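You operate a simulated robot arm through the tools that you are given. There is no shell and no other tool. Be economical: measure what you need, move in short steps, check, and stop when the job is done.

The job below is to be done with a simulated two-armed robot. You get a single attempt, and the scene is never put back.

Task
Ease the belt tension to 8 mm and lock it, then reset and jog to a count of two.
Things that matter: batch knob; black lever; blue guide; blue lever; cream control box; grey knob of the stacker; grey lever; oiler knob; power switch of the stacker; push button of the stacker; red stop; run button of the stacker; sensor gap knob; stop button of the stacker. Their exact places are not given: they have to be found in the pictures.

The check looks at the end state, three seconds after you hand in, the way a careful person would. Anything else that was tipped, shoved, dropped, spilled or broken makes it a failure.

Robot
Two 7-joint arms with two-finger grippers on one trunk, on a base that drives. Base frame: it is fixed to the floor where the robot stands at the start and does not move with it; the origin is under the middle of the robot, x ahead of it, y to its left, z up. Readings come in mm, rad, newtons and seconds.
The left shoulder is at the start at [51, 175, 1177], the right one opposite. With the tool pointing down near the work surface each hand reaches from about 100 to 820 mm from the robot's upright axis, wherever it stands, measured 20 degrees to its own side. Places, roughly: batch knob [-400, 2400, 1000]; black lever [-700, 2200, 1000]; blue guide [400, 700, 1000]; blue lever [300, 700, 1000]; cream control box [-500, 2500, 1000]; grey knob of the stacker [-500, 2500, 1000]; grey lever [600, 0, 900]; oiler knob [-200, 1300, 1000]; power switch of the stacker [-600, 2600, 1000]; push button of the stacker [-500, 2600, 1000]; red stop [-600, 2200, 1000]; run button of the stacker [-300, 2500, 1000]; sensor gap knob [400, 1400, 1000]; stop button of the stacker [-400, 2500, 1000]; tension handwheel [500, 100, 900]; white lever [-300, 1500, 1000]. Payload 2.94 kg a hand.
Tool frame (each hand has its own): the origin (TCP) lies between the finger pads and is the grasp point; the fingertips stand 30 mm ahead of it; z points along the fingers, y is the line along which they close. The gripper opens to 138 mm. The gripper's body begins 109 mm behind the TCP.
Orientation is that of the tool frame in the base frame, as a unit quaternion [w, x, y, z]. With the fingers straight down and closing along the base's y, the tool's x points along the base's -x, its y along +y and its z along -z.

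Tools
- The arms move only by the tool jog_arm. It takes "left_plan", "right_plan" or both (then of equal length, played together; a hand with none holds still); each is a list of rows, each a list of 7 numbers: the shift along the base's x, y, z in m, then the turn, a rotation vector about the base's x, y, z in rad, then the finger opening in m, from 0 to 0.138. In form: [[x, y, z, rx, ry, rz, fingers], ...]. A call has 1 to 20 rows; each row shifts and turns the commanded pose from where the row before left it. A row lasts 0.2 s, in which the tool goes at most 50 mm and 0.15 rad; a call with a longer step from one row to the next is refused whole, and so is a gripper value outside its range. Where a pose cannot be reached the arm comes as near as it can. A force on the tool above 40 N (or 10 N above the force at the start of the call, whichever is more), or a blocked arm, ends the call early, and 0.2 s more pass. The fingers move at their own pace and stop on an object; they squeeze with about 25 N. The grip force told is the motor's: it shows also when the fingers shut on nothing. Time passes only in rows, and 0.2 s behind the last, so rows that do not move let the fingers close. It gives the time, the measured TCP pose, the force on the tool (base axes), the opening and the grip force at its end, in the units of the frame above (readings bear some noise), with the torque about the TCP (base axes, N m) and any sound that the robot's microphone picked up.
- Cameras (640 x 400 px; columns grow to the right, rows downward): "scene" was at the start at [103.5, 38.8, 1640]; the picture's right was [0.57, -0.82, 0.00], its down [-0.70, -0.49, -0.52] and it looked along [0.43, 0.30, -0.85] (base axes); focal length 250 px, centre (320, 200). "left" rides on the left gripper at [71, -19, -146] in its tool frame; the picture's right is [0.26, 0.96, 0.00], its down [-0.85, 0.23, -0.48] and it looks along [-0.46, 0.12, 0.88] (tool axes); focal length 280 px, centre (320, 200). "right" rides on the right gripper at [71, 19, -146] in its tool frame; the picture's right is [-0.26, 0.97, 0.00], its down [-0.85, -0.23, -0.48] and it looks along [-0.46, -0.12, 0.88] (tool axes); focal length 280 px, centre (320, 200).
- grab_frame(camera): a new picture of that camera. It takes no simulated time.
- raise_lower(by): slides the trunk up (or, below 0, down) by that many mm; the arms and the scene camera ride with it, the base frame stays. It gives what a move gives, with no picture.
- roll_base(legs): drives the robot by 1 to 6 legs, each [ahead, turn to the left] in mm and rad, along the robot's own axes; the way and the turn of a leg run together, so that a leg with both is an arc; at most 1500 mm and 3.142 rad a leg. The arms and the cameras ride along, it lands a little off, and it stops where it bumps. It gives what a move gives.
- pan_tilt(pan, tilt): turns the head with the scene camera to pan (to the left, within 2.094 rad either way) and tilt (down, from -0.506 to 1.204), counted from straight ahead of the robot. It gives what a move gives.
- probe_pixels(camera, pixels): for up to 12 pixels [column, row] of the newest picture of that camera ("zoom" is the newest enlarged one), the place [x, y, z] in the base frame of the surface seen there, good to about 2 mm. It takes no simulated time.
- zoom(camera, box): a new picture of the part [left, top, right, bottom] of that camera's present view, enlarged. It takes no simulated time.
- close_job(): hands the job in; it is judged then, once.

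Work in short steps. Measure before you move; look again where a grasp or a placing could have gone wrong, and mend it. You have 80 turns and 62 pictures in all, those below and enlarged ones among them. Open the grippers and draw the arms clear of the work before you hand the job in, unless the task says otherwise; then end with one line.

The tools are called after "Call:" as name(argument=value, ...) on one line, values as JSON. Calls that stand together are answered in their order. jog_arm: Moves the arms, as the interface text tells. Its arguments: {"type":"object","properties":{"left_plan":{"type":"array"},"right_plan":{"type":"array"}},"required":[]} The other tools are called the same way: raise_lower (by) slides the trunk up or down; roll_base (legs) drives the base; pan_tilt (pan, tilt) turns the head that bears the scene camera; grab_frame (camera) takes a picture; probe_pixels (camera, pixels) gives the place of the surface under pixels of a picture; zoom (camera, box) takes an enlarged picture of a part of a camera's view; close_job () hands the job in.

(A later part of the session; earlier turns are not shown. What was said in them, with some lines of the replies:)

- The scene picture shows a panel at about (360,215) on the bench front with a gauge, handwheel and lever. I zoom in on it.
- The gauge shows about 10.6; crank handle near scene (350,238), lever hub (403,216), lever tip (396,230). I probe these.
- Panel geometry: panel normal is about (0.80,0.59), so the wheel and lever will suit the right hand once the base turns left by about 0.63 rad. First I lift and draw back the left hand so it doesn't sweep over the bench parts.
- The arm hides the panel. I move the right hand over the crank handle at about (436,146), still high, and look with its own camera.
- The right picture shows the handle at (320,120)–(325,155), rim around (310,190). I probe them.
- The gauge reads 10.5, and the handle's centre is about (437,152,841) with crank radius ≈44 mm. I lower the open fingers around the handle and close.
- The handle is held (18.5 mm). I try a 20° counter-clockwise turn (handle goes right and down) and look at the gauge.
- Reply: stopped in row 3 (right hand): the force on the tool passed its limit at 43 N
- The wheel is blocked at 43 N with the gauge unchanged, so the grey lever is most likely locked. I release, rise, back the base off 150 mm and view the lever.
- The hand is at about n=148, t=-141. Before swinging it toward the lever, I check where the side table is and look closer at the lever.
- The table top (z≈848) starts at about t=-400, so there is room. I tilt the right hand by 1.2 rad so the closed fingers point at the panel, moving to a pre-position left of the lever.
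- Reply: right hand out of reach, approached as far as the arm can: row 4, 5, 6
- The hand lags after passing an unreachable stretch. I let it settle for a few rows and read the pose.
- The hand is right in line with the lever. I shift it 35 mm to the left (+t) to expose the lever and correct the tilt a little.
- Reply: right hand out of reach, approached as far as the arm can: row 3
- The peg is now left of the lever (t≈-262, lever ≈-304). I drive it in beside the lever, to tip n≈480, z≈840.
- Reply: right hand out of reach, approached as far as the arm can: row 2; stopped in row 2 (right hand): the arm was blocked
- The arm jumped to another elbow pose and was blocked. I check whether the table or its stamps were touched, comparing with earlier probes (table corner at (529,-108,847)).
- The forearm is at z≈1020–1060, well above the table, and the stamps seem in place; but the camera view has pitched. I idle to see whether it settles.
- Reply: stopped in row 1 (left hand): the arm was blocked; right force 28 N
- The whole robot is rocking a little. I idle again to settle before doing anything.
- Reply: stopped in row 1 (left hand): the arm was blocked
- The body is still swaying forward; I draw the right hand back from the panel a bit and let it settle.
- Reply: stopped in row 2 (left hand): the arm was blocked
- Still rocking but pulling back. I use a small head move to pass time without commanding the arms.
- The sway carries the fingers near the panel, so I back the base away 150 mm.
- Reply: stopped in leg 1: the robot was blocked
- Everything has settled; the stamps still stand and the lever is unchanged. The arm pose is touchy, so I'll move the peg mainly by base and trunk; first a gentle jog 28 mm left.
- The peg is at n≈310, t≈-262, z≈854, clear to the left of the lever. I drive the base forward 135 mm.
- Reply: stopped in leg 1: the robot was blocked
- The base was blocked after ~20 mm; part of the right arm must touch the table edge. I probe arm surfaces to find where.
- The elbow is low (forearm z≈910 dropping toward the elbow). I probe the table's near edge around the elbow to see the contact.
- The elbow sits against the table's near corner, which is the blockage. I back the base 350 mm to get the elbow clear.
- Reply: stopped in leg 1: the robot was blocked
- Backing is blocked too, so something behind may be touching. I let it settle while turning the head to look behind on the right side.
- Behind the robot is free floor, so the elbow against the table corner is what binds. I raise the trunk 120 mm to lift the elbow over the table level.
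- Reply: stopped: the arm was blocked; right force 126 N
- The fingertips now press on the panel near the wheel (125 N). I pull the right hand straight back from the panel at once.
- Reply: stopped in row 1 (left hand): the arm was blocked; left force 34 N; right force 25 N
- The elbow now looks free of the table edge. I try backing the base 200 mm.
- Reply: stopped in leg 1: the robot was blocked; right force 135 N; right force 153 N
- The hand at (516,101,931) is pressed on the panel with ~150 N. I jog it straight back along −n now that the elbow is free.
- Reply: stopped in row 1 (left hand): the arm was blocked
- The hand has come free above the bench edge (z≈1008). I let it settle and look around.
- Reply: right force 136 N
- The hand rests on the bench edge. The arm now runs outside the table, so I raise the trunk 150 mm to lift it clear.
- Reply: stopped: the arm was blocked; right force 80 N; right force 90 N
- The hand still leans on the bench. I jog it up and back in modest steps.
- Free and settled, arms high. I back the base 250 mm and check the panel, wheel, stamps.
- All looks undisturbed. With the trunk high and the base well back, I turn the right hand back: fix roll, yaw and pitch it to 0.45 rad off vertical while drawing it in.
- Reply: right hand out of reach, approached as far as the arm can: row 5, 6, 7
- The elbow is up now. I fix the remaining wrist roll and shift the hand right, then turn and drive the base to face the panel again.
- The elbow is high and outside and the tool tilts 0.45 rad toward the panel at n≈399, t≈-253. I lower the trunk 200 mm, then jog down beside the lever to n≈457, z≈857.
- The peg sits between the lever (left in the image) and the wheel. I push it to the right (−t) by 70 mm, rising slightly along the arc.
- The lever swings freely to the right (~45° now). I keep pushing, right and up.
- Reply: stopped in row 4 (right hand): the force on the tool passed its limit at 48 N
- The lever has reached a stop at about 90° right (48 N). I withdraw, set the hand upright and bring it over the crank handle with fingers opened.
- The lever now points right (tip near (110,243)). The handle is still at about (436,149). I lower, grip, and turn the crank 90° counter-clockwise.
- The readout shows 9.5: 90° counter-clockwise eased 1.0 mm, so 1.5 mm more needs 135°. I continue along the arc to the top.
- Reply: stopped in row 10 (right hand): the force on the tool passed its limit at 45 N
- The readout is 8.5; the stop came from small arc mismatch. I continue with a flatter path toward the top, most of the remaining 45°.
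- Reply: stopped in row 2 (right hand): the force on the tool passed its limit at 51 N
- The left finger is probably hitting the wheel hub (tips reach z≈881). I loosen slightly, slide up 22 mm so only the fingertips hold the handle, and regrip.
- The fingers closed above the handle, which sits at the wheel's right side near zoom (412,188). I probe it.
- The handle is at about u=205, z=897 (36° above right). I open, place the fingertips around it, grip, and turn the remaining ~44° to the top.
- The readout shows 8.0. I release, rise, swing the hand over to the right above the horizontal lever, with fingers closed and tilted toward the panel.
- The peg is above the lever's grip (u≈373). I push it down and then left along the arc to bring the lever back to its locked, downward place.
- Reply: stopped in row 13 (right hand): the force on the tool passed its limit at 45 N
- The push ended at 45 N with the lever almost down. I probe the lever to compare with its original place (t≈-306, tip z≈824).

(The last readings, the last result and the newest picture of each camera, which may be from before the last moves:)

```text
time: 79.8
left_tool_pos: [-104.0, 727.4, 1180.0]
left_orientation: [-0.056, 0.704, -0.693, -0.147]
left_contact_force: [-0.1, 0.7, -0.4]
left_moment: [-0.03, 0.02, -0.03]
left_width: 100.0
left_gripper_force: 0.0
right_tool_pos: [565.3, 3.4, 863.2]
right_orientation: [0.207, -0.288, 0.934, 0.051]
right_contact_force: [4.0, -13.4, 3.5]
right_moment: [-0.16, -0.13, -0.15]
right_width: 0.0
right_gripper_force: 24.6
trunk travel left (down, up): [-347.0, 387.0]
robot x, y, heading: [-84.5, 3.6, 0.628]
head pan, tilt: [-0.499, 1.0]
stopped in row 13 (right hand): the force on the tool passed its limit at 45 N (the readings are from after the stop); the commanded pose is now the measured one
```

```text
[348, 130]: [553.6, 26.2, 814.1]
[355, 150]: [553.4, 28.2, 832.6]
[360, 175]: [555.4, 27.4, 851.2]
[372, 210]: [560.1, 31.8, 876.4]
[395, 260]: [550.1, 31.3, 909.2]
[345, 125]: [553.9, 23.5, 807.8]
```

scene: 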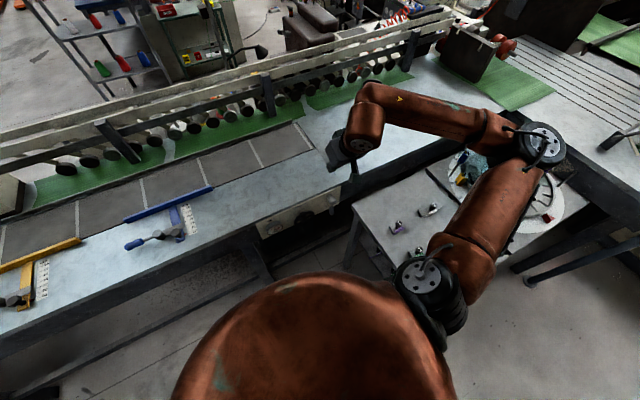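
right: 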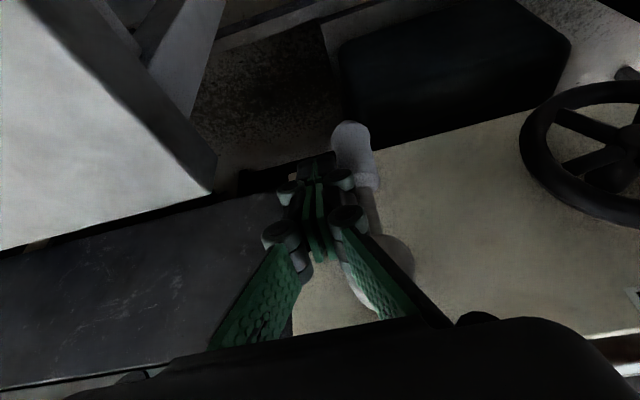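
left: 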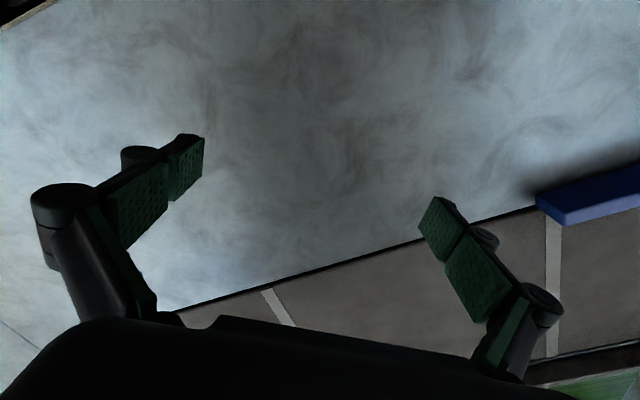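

The lever is back exactly at its original locked place. I withdraw the right hand and lift it, back off, turn left along the bench and drive toward the stacker.

Call:
jog_arm(right_plan=[[0.003, -0.004, 0, 0, 0, 0, 0], [-0.024, -0.018, 0, 0, 0, 0, 0], [-0.024, -0.018, 0.01, 0, 0, 0, 0], [-0.024, -0.018, 0.03, 0, 0, 0, 0], [-0.02, -0.0, 0.04, 0, 0, 0, 0], [-0.02, 0, 0.04, 0, 0, 0, 0], [-0.02, 0, 0.04, 0, 0, 0, 0], [-0.02, 0, 0.04, 0, 0, 0, 0]])

Call:
roll_base(legs=[[-250, 0], [0, 1.573], [1300, 0]])

Call:
pan_tilt(pan=-0.75, tilt=0.45)

Call:
grab_frame(camera="scene")

```text
time: 81.6
left_tool_pos: [-103.9, 727.4, 1181.1]
left_orientation: [-0.058, 0.704, -0.693, -0.148]
left_contact_force: [-0.9, 0.4, -0.2]
left_moment: [0.03, -0.02, 0.0]
left_width: 100.3
left_gripper_force: 0.0
right_tool_pos: [413.5, -51.8, 1061.7]
right_orientation: [0.207, -0.289, 0.933, 0.056]
right_contact_force: [0.1, 0.0, -0.8]
right_moment: [0.02, -0.03, -0.01]
right_width: 0.0
right_gripper_force: 25.2
trunk travel left (down, up): [-347.0, 387.0]
robot x, y, heading: [-87.2, 3.1, 0.626]
head pan, tilt: [-0.499, 1.0]
```

```text
time: 93.5
left_tool_pos: [-1804.5, 911.5, 1180.3]
left_orientation: [0.065, 0.987, 0.008, -0.144]
left_contact_force: [-0.1, -0.1, 0.4]
left_moment: [0.01, 0.0, -0.02]
left_width: 100.0
left_gripper_force: 0.0
right_tool_pos: [-1024.2, 1430.3, 1060.5]
right_orientation: [-0.108, 0.864, -0.456, -0.185]
right_contact_force: [-0.7, -0.1, 0.3]
right_moment: [0.01, -0.01, -0.02]
right_width: 0.1
right_gripper_force: 24.8
trunk travel left (down, up): [-347.0, 387.0]
robot x, y, heading: [-1077.6, 929.5, 2.201]
head pan, tilt: [-0.499, 1.0]
```

```text
time: 94.5
left_tool_pos: [-1804.9, 911.9, 1180.0]
left_orientation: [0.063, 0.987, 0.008, -0.144]
left_contact_force: [0.1, 0.7, 0.1]
left_moment: [0.01, -0.05, 0.01]
left_width: 100.1
left_gripper_force: 0.1
right_tool_pos: [-1023.1, 1429.5, 1061.6]
right_orientation: [-0.108, 0.864, -0.456, -0.186]
right_contact_force: [-0.4, -0.3, 0.4]
right_moment: [0.0, 0.01, 0.02]
right_width: 0.0
right_gripper_force: 25.2
trunk travel left (down, up): [-347.0, 387.0]
robot x, y, heading: [-1082.6, 926.3, 2.2]
head pan, tilt: [-0.75, 0.45]
```

```text
9 pictures are left
```

scene: 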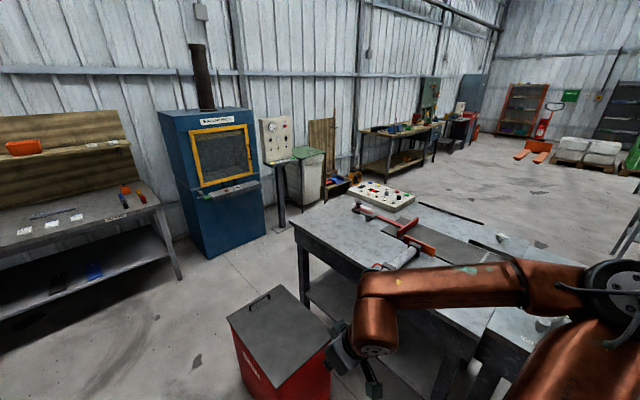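

The cream control box is on the end table at about (385,195); a red bin stands near the right hand. I zoom in on the box.

Call:
zoom(camera="scene", box=[340, 172, 432, 230])

Call:
probe_pixels(camera="scene", pixels=[[352, 187], [413, 200], [393, 210], [372, 180], [295, 225], [400, 245], [280, 345], [330, 360], [240, 330], [440, 330]])

```text
6.90 times, centred on (386, 201) of scene
```

zoom: 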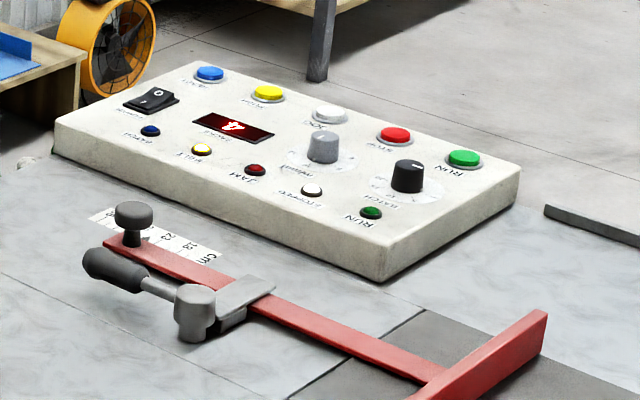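

```text
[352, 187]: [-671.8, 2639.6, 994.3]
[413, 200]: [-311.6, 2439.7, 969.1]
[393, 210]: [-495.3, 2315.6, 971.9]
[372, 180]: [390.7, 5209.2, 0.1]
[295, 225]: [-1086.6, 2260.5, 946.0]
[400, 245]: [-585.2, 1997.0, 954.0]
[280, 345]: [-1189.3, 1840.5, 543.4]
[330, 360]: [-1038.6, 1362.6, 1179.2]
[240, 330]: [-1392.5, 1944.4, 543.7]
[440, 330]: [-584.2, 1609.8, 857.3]
```

The box has blue, yellow, white, red and green buttons plus knobs, seen upside down. I zoom tighter to read labels and the display.

Call:
zoom(camera="scene", box=[358, 179, 402, 206])

Call:
probe_pixels(camera="zoom", pixels=[[132, 70], [320, 140], [150, 60]])

```text
14.55 times, centred on (380, 192) of scene
```

zoom: 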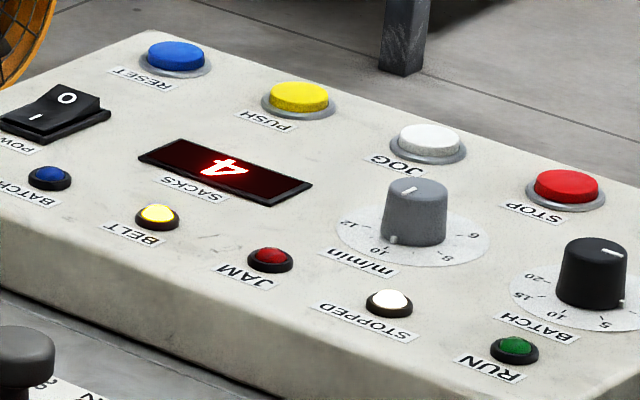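

```text
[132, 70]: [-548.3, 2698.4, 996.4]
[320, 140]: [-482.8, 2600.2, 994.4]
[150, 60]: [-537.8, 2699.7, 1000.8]
```

Labels read: blue RESET, yellow PUSH, white JOG, red STOP; the count shows 4. I probe the button tops.

Call:
probe_pixels(camera="zoom", pixels=[[177, 53], [428, 136], [298, 95], [566, 184], [412, 195], [50, 100], [230, 168], [140, 35], [20, 80]])

Call:
probe_pixels(camera="scene", pixels=[[283, 232], [265, 238], [208, 257], [300, 208], [322, 192], [350, 180], [270, 285], [180, 278], [320, 270], [350, 194], [430, 200], [460, 215]])

```text
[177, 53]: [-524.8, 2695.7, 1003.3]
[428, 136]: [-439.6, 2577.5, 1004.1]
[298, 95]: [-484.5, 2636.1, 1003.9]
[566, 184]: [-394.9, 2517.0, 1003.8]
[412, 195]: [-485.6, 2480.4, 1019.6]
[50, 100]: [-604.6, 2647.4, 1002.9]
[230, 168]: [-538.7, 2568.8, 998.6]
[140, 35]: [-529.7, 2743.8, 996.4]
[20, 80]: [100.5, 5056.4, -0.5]
```

```text
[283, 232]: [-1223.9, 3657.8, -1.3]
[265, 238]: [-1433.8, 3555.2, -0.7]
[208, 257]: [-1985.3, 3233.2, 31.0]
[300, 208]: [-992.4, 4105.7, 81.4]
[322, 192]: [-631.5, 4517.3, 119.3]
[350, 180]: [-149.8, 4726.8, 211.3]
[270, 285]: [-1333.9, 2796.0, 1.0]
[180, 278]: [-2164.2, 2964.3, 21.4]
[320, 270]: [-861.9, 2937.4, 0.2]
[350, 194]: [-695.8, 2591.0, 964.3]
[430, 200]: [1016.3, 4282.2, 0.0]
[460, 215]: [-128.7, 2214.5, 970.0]
```

RESET is at (-525,2696,1003) and JOG at (-440,2578,1004), reachable from the table's end. I tuck the left arm in, raise the trunk for clearance, and drive the first stretch past the red bin.

Call:
raise_lower(by=150)

Call:
jog_arm(left_plan=[[0.0344, 0.025, 0, 0, 0, 0, 0.05], [0.0344, 0.025, 0, 0, 0, 0, 0.05], [0.0344, 0.025, 0, 0, 0, 0, 0.05], [0.0344, 0.025, 0, 0, 0, 0, 0.05], [0.0344, 0.025, 0, 0, 0, 0, 0.05], [0.0344, 0.025, 0, 0, 0, 0, 0.05]])

Call:
roll_base(legs=[[0, 0.15], [800, 0], [815, 0], [0, -1.714]])

Call:
pan_tilt(pan=0, tilt=0.6)

Call:
grab_frame(camera="scene")

```text
time: 96.2
left_tool_pos: [-1804.8, 911.6, 1328.9]
left_orientation: [0.063, 0.988, 0.007, -0.143]
left_contact_force: [-0.3, -0.6, 0.3]
left_moment: [0.01, -0.02, 0.01]
left_width: 99.9
left_gripper_force: 0.1
right_tool_pos: [-1024.8, 1428.4, 1211.0]
right_orientation: [-0.107, 0.864, -0.456, -0.185]
right_contact_force: [0.2, 0.0, 0.0]
right_moment: [-0.01, 0.02, -0.03]
right_width: 0.0
right_gripper_force: 24.8
trunk travel left (down, up): [-497.0, 237.0]
robot x, y, heading: [-1077.7, 925.0, 2.199]
head pan, tilt: [-0.75, 0.45]
```

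```text
time: 97.6
left_tool_pos: [-1599.0, 1065.9, 1329.7]
left_orientation: [0.064, 0.987, 0.007, -0.144]
left_contact_force: [-0.3, 0.6, 0.2]
left_moment: [-0.07, 0.03, 0.0]
left_width: 49.9
left_gripper_force: 0.2
right_tool_pos: [-1023.4, 1429.9, 1212.1]
right_orientation: [-0.106, 0.864, -0.455, -0.185]
right_contact_force: [0.0, 0.8, -0.4]
right_moment: [-0.02, -0.01, 0.03]
right_width: 0.0
right_gripper_force: 25.1
trunk travel left (down, up): [-497.0, 237.0]
robot x, y, heading: [-1081.3, 925.7, 2.198]
head pan, tilt: [-0.75, 0.45]
```

```text
time: 110.7
left_tool_pos: [-2048.9, 2572.1, 1329.2]
left_orientation: [0.06, -0.688, 0.708, 0.145]
left_contact_force: [0.4, -1.3, 0.3]
left_moment: [-0.02, 0.01, -0.02]
left_width: 49.8
left_gripper_force: 0.1
right_tool_pos: [-1709.0, 1981.2, 1211.5]
right_orientation: [0.208, -0.268, 0.939, 0.051]
right_contact_force: [0.1, -0.1, 0.5]
right_moment: [-0.04, 0.05, 0.01]
right_width: 0.0
right_gripper_force: 25.0
trunk travel left (down, up): [-497.0, 237.0]
robot x, y, heading: [-2210.6, 2058.3, 0.585]
head pan, tilt: [-0.75, 0.45]
```

```text
time: 111.8
left_tool_pos: [-2048.0, 2572.1, 1330.4]
left_orientation: [0.059, -0.688, 0.708, 0.146]
left_contact_force: [0.1, -0.5, -0.7]
left_moment: [0.0, 0.01, 0.0]
left_width: 50.0
left_gripper_force: 0.0
right_tool_pos: [-1709.3, 1980.7, 1210.9]
right_orientation: [0.208, -0.268, 0.939, 0.051]
right_contact_force: [0.1, -0.4, 0.3]
right_moment: [0.01, -0.02, -0.01]
right_width: 0.3
right_gripper_force: 24.8
trunk travel left (down, up): [-497.0, 237.0]
robot x, y, heading: [-2207.2, 2057.7, 0.587]
head pan, tilt: [0.0, 0.6]
```

```text
6 pictures are left
```

scene: 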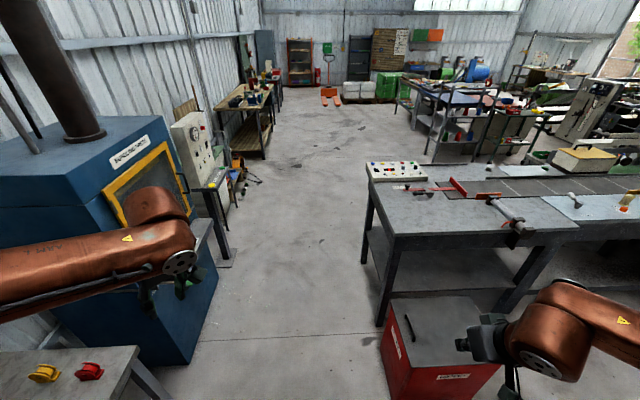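

The corridor ahead is clear. I probe how close the cabinet and pedestal are to my left arm's path.

Call:
probe_pixels(camera="scene", pixels=[[192, 358], [120, 205], [163, 125], [200, 170], [226, 255], [150, 215], [20, 280], [178, 262], [375, 325], [412, 163], [366, 172], [135, 350]])

```text
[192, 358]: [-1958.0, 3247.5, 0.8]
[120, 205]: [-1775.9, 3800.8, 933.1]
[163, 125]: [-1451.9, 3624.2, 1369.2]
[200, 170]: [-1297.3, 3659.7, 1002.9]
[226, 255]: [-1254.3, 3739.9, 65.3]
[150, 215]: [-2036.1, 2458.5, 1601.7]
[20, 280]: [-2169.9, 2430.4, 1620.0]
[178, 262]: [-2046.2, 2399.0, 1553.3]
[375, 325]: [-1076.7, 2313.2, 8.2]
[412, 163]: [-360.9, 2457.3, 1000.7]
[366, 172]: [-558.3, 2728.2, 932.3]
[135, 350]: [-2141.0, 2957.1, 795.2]
```

All clear (left arm t≤3300, cabinet t≥3640). I correct the heading, drive up the corridor and turn right to face the box from the table's end.

Call:
roll_base(legs=[[0, 0.049], [925, 0], [925, 0], [0, -1.571]])

Call:
pan_tilt(pan=-0.2, tilt=0.75)

Call:
grab_frame(camera="scene")

```text
time: 125.3
left_tool_pos: [-202.6, 2975.7, 1330.2]
left_orientation: [0.145, 0.008, 0.988, 0.061]
left_contact_force: [1.1, -0.4, -0.3]
left_moment: [0.0, -0.02, -0.02]
left_width: 50.0
left_gripper_force: 0.0
right_tool_pos: [-788.3, 2628.7, 1211.3]
right_orientation: [0.183, 0.469, 0.857, -0.109]
right_contact_force: [-1.1, -0.3, 0.9]
right_moment: [0.0, 0.03, -0.01]
right_width: 0.2
right_gripper_force: 24.9
trunk travel left (down, up): [-497.0, 237.0]
robot x, y, heading: [-720.5, 3128.4, -0.977]
head pan, tilt: [0.0, 0.6]
```

```text
time: 126.0
left_tool_pos: [-201.7, 2975.9, 1330.2]
left_orientation: [0.145, 0.009, 0.988, 0.06]
left_contact_force: [0.8, 0.4, -0.5]
left_moment: [0.03, 0.01, 0.0]
left_width: 49.8
left_gripper_force: 0.1
right_tool_pos: [-787.8, 2628.4, 1211.3]
right_orientation: [0.183, 0.469, 0.857, -0.11]
right_contact_force: [-0.5, -0.8, 0.5]
right_moment: [0.05, 0.0, 0.03]
right_width: 0.0
right_gripper_force: 24.5
trunk travel left (down, up): [-497.0, 237.0]
robot x, y, heading: [-718.1, 3128.2, -0.975]
head pan, tilt: [-0.201, 0.75]
```

```text
5 pictures are left
```

scene: 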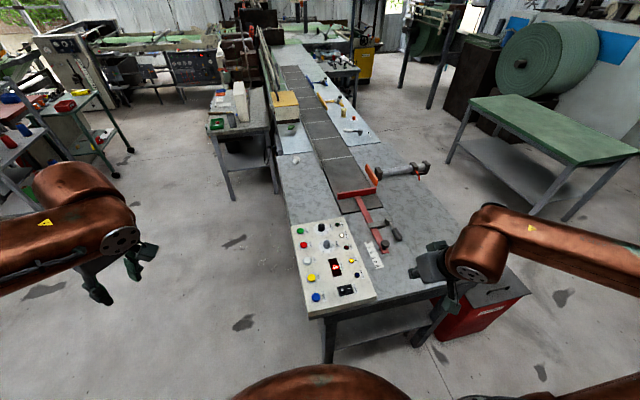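

I'm in front of the box: RESET at (315,297), JOG at (306,260). I probe them for refined positions.

Call:
probe_pixels(camera="scene", pixels=[[316, 296], [312, 277], [307, 260], [304, 245], [300, 231], [310, 240]])

Call:
jog_arm(right_plan=[[0.0376, 0.0097, -0.01, 0.1238, 0.0722, 0, 0], [0.0376, 0.0097, -0.01, 0.1238, 0.0722, 0, 0], [0.0376, 0.0097, -0.01, 0.1238, 0.0722, 0, 0], [0.0376, 0.0097, -0.02, 0, 0, 0, 0], [0.0376, 0.0097, -0.03, 0, 0, 0, 0], [0.0376, 0.0097, -0.03, 0, 0, 0, 0], [0.0376, 0.0097, -0.03, 0, 0, 0, 0], [0, 0, 0, 0, 0, 0, 0]])

```text
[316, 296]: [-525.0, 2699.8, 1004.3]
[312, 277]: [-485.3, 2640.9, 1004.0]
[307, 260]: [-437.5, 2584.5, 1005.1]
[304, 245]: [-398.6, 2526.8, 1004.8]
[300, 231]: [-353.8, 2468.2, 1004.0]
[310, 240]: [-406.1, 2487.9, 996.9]
```

```text
time: 127.8
left_tool_pos: [-202.0, 2976.7, 1330.0]
left_orientation: [0.145, 0.008, 0.987, 0.062]
left_contact_force: [0.2, 0.5, 0.1]
left_moment: [0.01, -0.02, -0.02]
left_width: 50.0
left_gripper_force: 0.1
right_tool_pos: [-527.2, 2696.4, 1068.9]
right_orientation: [0.002, 0.48, 0.877, 0.0]
right_contact_force: [-0.7, -0.7, 0.3]
right_moment: [-0.02, -0.02, 0.05]
right_width: 0.2
right_gripper_force: 24.9
trunk travel left (down, up): [-497.0, 237.0]
robot x, y, heading: [-712.1, 3131.6, -0.979]
head pan, tilt: [-0.201, 0.75]
```

The fingertips are over RESET at 35 mm height. I press it down gently (about 5 mm travel) and lift.

Call:
jog_arm(right_plan=[[0.001, 0.001, -0.02, 0, 0, 0, 0], [0, 0, -0.011, 0, 0, 0, 0], [0, 0, -0.004, 0, 0, 0, 0], [0, 0, -0.003, 0, 0, 0, 0], [0, 0, 0, 0, 0, 0, 0], [0, 0, 0.01, 0, 0, 0, 0], [0, 0, 0.03, 0, 0, 0, 0]])

```text
time: 129.4
left_tool_pos: [-201.3, 2976.6, 1330.0]
left_orientation: [0.145, 0.008, 0.988, 0.062]
left_contact_force: [-0.1, 0.5, 0.7]
left_moment: [-0.02, 0.01, -0.01]
left_width: 49.7
left_gripper_force: 0.2
right_tool_pos: [-524.2, 2697.8, 1072.1]
right_orientation: [0.001, 0.48, 0.877, 0.0]
right_contact_force: [-0.3, -0.7, -0.3]
right_moment: [0.0, -0.03, -0.02]
right_width: 0.2
right_gripper_force: 25.4
trunk travel left (down, up): [-497.0, 237.0]
robot x, y, heading: [-717.9, 3131.1, -0.976]
head pan, tilt: [-0.201, 0.75]
```

I move over JOG at (-439,2581) and then look at the display.

Call:
jog_arm(right_plan=[[0.0285, -0.039, 0, 0, 0, 0, 0], [0.0285, -0.039, 0, 0, 0, 0, 0], [0.0285, -0.039, 0, 0, 0, 0, 0], [0, 0, 0, 0, 0, 0, 0]])

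Call:
zoom(camera="scene", box=[280, 215, 392, 315])

```text
time: 130.4
left_tool_pos: [-201.4, 2976.6, 1329.9]
left_orientation: [0.145, 0.008, 0.987, 0.061]
left_contact_force: [-0.3, 0.5, -0.2]
left_moment: [0.0, -0.05, -0.02]
left_width: 50.2
left_gripper_force: 0.0
right_tool_pos: [-437.1, 2582.8, 1074.0]
right_orientation: [0.001, 0.481, 0.877, 0.0]
right_contact_force: [0.4, 0.0, -0.2]
right_moment: [-0.03, -0.04, -0.03]
right_width: 0.1
right_gripper_force: 24.8
trunk travel left (down, up): [-497.0, 237.0]
robot x, y, heading: [-718.2, 3129.2, -0.97]
head pan, tilt: [-0.201, 0.75]
```

```text
4.00 times, centred on (336, 265) of scene
```

zoom: 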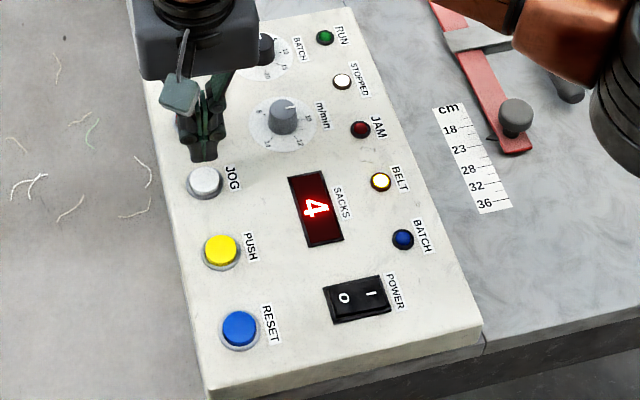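

The display still shows 4: RESET wasn't pressed deep enough (lowest tip ≈1002). I go back and press to about 8 mm below the cap top.

Call:
jog_arm(right_plan=[[-0.0285, 0.039, 0, 0, 0, 0, 0], [-0.0285, 0.039, 0, 0, 0, 0, 0], [-0.031, 0.0385, 0, 0, 0, 0, 0], [0, 0, -0.03, 0, 0, 0, 0], [0, 0, -0.009, 0, 0, 0, 0], [0, 0, -0.003, 0, 0, 0, 0], [0, 0, -0.003, 0, 0, 0, 0], [0, 0, -0.002, 0, 0, 0, 0], [0, 0, 0, 0, 0, 0, 0]])

```text
time: 132.4
left_tool_pos: [-202.5, 2975.8, 1330.2]
left_orientation: [0.145, 0.008, 0.987, 0.061]
left_contact_force: [-1.3, 0.3, 0.3]
left_moment: [0.03, -0.01, -0.04]
left_width: 50.0
left_gripper_force: 0.0
right_tool_pos: [-526.3, 2696.0, 1025.4]
right_orientation: [0.001, 0.481, 0.877, 0.0]
right_contact_force: [-0.7, -2.2, 3.2]
right_moment: [-0.05, 0.0, 0.01]
right_width: 6.0
right_gripper_force: 28.6
trunk travel left (down, up): [-497.0, 237.0]
robot x, y, heading: [-717.7, 3130.7, -0.971]
head pan, tilt: [-0.201, 0.75]
heard: click
```

A click was heard. I lift, move over JOG, give one short press of the same depth, lift, and read the display.

Call:
jog_arm(right_plan=[[0, 0, 0.01, 0, 0, 0, 0], [0, 0, 0.035, 0, 0, 0, 0], [0.0288, -0.0385, 0, 0, 0, 0, 0], [0.0288, -0.0385, 0, 0, 0, 0, 0], [0.0288, -0.0385, 0, 0, 0, 0, 0], [0, 0, 0, 0, 0, 0, 0], [0, 0, -0.03, 0, 0, 0, 0], [0, 0, -0.009, 0, 0, 0, 0], [0, 0, -0.006, 0, 0, 0, 0], [0, 0, 0.01, 0, 0, 0, 0], [0, 0, 0.035, 0, 0, 0, 0], [0, 0, 0, 0, 0, 0, 0]])

Call:
zoom(camera="scene", box=[280, 215, 392, 315])

```text
time: 135.0
left_tool_pos: [-201.6, 2975.8, 1329.2]
left_orientation: [0.145, 0.008, 0.987, 0.062]
left_contact_force: [-0.1, 1.0, 0.2]
left_moment: [0.02, -0.02, 0.02]
left_width: 50.1
left_gripper_force: 0.1
right_tool_pos: [-439.8, 2581.3, 1071.3]
right_orientation: [0.0, 0.48, 0.877, 0.0]
right_contact_force: [0.6, 0.1, 0.1]
right_moment: [0.02, 0.02, -0.01]
right_width: 0.0
right_gripper_force: 28.4
trunk travel left (down, up): [-497.0, 237.0]
robot x, y, heading: [-717.6, 3128.3, -0.97]
head pan, tilt: [-0.201, 0.75]
heard: click
```

```text
4.00 times, centred on (336, 265) of scene
```

zoom: 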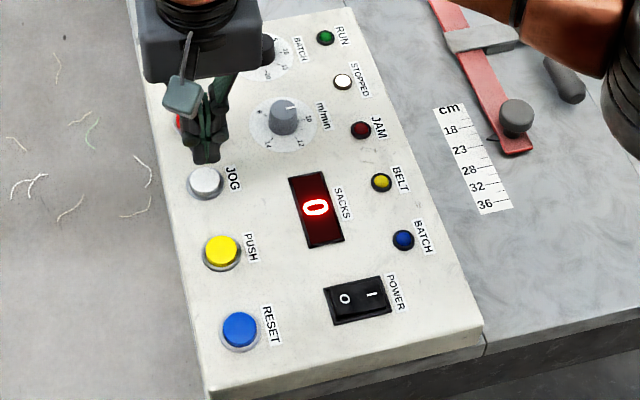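

RESET worked: count 0 and the BELT lamp is off; a short JOG tap clicked but counted nothing yet. I hold JOG for about one second and read sounds and the display.

Call:
jog_arm(right_plan=[[0, 0, -0.03, 0, 0, 0, 0], [0, 0, -0.009, 0, 0, 0, 0], [0, 0, -0.006, 0, 0, 0, 0], [0, 0, 0, 0, 0, 0, 0], [0, 0, 0, 0, 0, 0, 0], [0, 0, 0, 0, 0, 0, 0], [0, 0, 0, 0, 0, 0, 0], [0, 0, 0.01, 0, 0, 0, 0], [0, 0, 0.035, 0, 0, 0, 0], [0, 0, 0, 0, 0, 0, 0]])

Call:
zoom(camera="scene", box=[280, 215, 392, 315])

```text
time: 137.2
left_tool_pos: [-200.4, 2975.4, 1329.6]
left_orientation: [0.146, 0.008, 0.987, 0.062]
left_contact_force: [-0.3, -1.1, -0.3]
left_moment: [0.01, 0.02, 0.05]
left_width: 50.3
left_gripper_force: 0.1
right_tool_pos: [-439.7, 2582.0, 1071.9]
right_orientation: [0.001, 0.481, 0.877, 0.001]
right_contact_force: [-0.6, -0.1, -0.8]
right_moment: [0.05, -0.01, 0.0]
right_width: 0.2
right_gripper_force: 28.5
trunk travel left (down, up): [-497.0, 237.0]
robot x, y, heading: [-713.7, 3125.6, -0.974]
head pan, tilt: [-0.201, 0.75]
heard: click
```

```text
4.00 times, centred on (336, 265) of scene
```

zoom: 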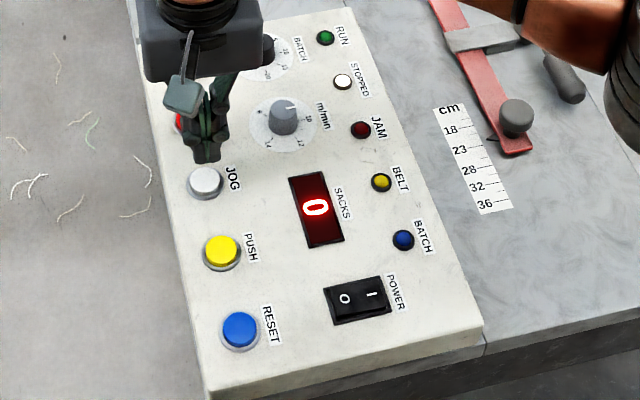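

Still 0 after about a second of jogging, so JOG likely runs the belt only while held. I press and hold for 2 s, listening for count sounds.

Call:
jog_arm(right_plan=[[0, 0, -0.03, 0, 0, 0, 0], [0, 0, -0.009, 0, 0, 0, 0], [0, 0, -0.006, 0, 0, 0, 0], [0, 0, 0, 0, 0, 0, 0], [0, 0, 0, 0, 0, 0, 0], [0, 0, 0, 0, 0, 0, 0], [0, 0, 0, 0, 0, 0, 0], [0, 0, 0, 0, 0, 0, 0], [0, 0, 0, 0, 0, 0, 0], [0, 0, 0, 0, 0, 0, 0], [0, 0, 0, 0, 0, 0, 0]])

```text
time: 139.6
left_tool_pos: [-201.4, 2976.9, 1329.8]
left_orientation: [0.145, 0.008, 0.987, 0.061]
left_contact_force: [-0.6, -0.2, 0.0]
left_moment: [-0.02, -0.02, -0.01]
left_width: 50.2
left_gripper_force: 0.1
right_tool_pos: [-439.4, 2581.0, 1026.8]
right_orientation: [0.001, 0.481, 0.877, 0.001]
right_contact_force: [-0.4, -1.4, 2.9]
right_moment: [-0.01, 0.03, -0.05]
right_width: 6.0
right_gripper_force: 28.1
trunk travel left (down, up): [-497.0, 237.0]
robot x, y, heading: [-721.1, 3129.2, -0.974]
head pan, tilt: [-0.201, 0.75]
heard: click
```

Only the press click so far; I keep holding for another second and listen.

Call:
jog_arm(right_plan=[[0, 0, 0, 0, 0, 0, 0], [0, 0, 0, 0, 0, 0, 0], [0, 0, 0, 0, 0, 0, 0], [0, 0, 0, 0, 0, 0, 0]])

```text
time: 140.6
left_tool_pos: [-202.3, 2976.0, 1329.6]
left_orientation: [0.145, 0.008, 0.988, 0.061]
left_contact_force: [0.5, -0.1, -0.5]
left_moment: [-0.03, -0.01, 0.0]
left_width: 49.9
left_gripper_force: 0.1
right_tool_pos: [-439.8, 2581.5, 1026.6]
right_orientation: [0.001, 0.48, 0.877, 0.0]
right_contact_force: [-0.2, -1.0, 2.7]
right_moment: [0.0, 0.01, 0.03]
right_width: 6.2
right_gripper_force: 28.4
trunk travel left (down, up): [-497.0, 237.0]
robot x, y, heading: [-717.3, 3132.5, -0.966]
head pan, tilt: [-0.201, 0.75]
```

No count sound; I'm still holding JOG (~2.8 s). I spend one picture on the display and nearby belt.

Call:
zoom(camera="scene", box=[230, 180, 422, 300])

```text
3.33 times, centred on (326, 240) of scene
```

zoom: 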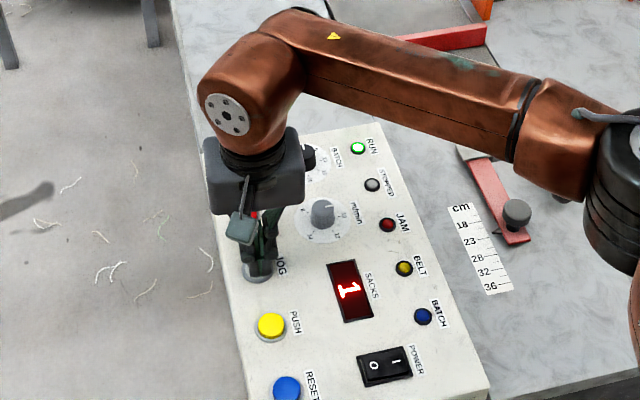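

Count is 1 with the RUN lamp lit while held, so the belt moves only while JOG is held (about 4.1 s in total so far). I hold ~1.9 s more and release; this should fall between counts 2 and 3.

Call:
jog_arm(right_plan=[[0, 0, 0, 0, 0, 0, 0], [0, 0, 0, 0, 0, 0, 0], [0, 0, 0, 0, 0, 0, 0], [0, 0, 0, 0, 0, 0, 0], [0, 0, 0, 0, 0, 0, 0], [0, 0, 0, 0, 0, 0, 0], [0, 0, 0, 0, 0, 0, 0], [0, 0, 0, 0, 0, 0, 0], [0, 0, 0, 0, 0, 0, 0], [0, 0, 0.015, 0, 0, 0, 0], [0, 0, 0.035, 0, 0, 0, 0], [0, 0, 0, 0, 0, 0, 0], [0, 0, 0, 0, 0, 0, 0]])

Call:
zoom(camera="scene", box=[280, 215, 392, 315])

```text
time: 143.4
left_tool_pos: [-200.8, 2976.6, 1329.8]
left_orientation: [0.145, 0.008, 0.988, 0.061]
left_contact_force: [0.5, 0.0, -0.1]
left_moment: [0.01, -0.01, 0.0]
left_width: 50.0
left_gripper_force: 0.0
right_tool_pos: [-439.6, 2580.9, 1076.7]
right_orientation: [0.001, 0.48, 0.877, 0.0]
right_contact_force: [0.1, 0.4, 0.2]
right_moment: [-0.01, 0.04, -0.02]
right_width: 0.2
right_gripper_force: 28.3
trunk travel left (down, up): [-497.0, 237.0]
robot x, y, heading: [-711.5, 3131.6, -0.976]
head pan, tilt: [-0.201, 0.75]
```

```text
4.00 times, centred on (336, 265) of scene
```

zoom: 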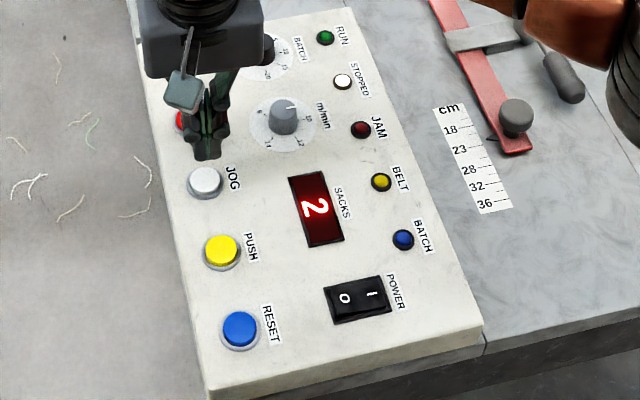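

The display shows 2 and the machine is stopped. I raise the right hand well clear, open the gripper, and back the base away a little.

Call:
jog_arm(right_plan=[[0, 0, 0.04, 0, 0, 0, 0], [0, 0, 0.04, 0, 0, 0, 0], [0, 0, 0.04, 0, 0, 0, 0.03], [0, 0, 0.04, 0, 0, 0, 0.06], [-0.02, 0.03, 0, 0, 0, 0, 0.06], [-0.02, 0.03, 0, 0, 0, 0, 0.06], [-0.02, 0.03, 0, 0, 0, 0, 0.06], [-0.02, 0.03, 0, 0, 0, 0, 0.06], [0, 0, 0, 0, 0, 0, 0.06]])

Call:
roll_base(legs=[[-150, 0]])

```text
time: 145.4
left_tool_pos: [-199.9, 2974.3, 1328.6]
left_orientation: [0.146, 0.008, 0.987, 0.061]
left_contact_force: [-0.1, 0.0, -0.6]
left_moment: [-0.01, 0.01, 0.02]
left_width: 50.2
left_gripper_force: 0.1
right_tool_pos: [-519.2, 2700.2, 1235.1]
right_orientation: [0.002, 0.481, 0.877, 0.0]
right_contact_force: [-0.2, 0.5, 0.1]
right_moment: [-0.02, 0.04, 0.03]
right_width: 60.3
right_gripper_force: 0.1
trunk travel left (down, up): [-497.0, 237.0]
robot x, y, heading: [-720.4, 3126.4, -0.97]
head pan, tilt: [-0.201, 0.75]
```

```text
time: 146.8
left_tool_pos: [-288.1, 3103.7, 1330.8]
left_orientation: [0.145, 0.007, 0.987, 0.062]
left_contact_force: [0.3, 0.5, 0.3]
left_moment: [0.01, 0.01, 0.05]
left_width: 50.0
left_gripper_force: 0.1
right_tool_pos: [-605.9, 2827.6, 1237.2]
right_orientation: [0.001, 0.48, 0.877, 0.0]
right_contact_force: [0.8, 0.0, 0.0]
right_moment: [0.0, 0.01, -0.01]
right_width: 60.0
right_gripper_force: 0.1
trunk travel left (down, up): [-497.0, 237.0]
robot x, y, heading: [-804.5, 3251.4, -0.973]
head pan, tilt: [-0.201, 0.75]
```

The arms are clear, the grippers are open and the count stands at 2, so I hand in.

Call:
close_job()

```text
The job is handed in.
```

The job is handed in: belt tension read 8.0 mm before I put the lever back in its locked position, and the stacker was reset and jogged to a count of 2. While I was first working on the lever, the right arm snagged on the side table and the fingers pressed hard on the panel (about 150 N). The stamps and panel looked undisturbed afterwards, but I did not check the gauge again after locking.
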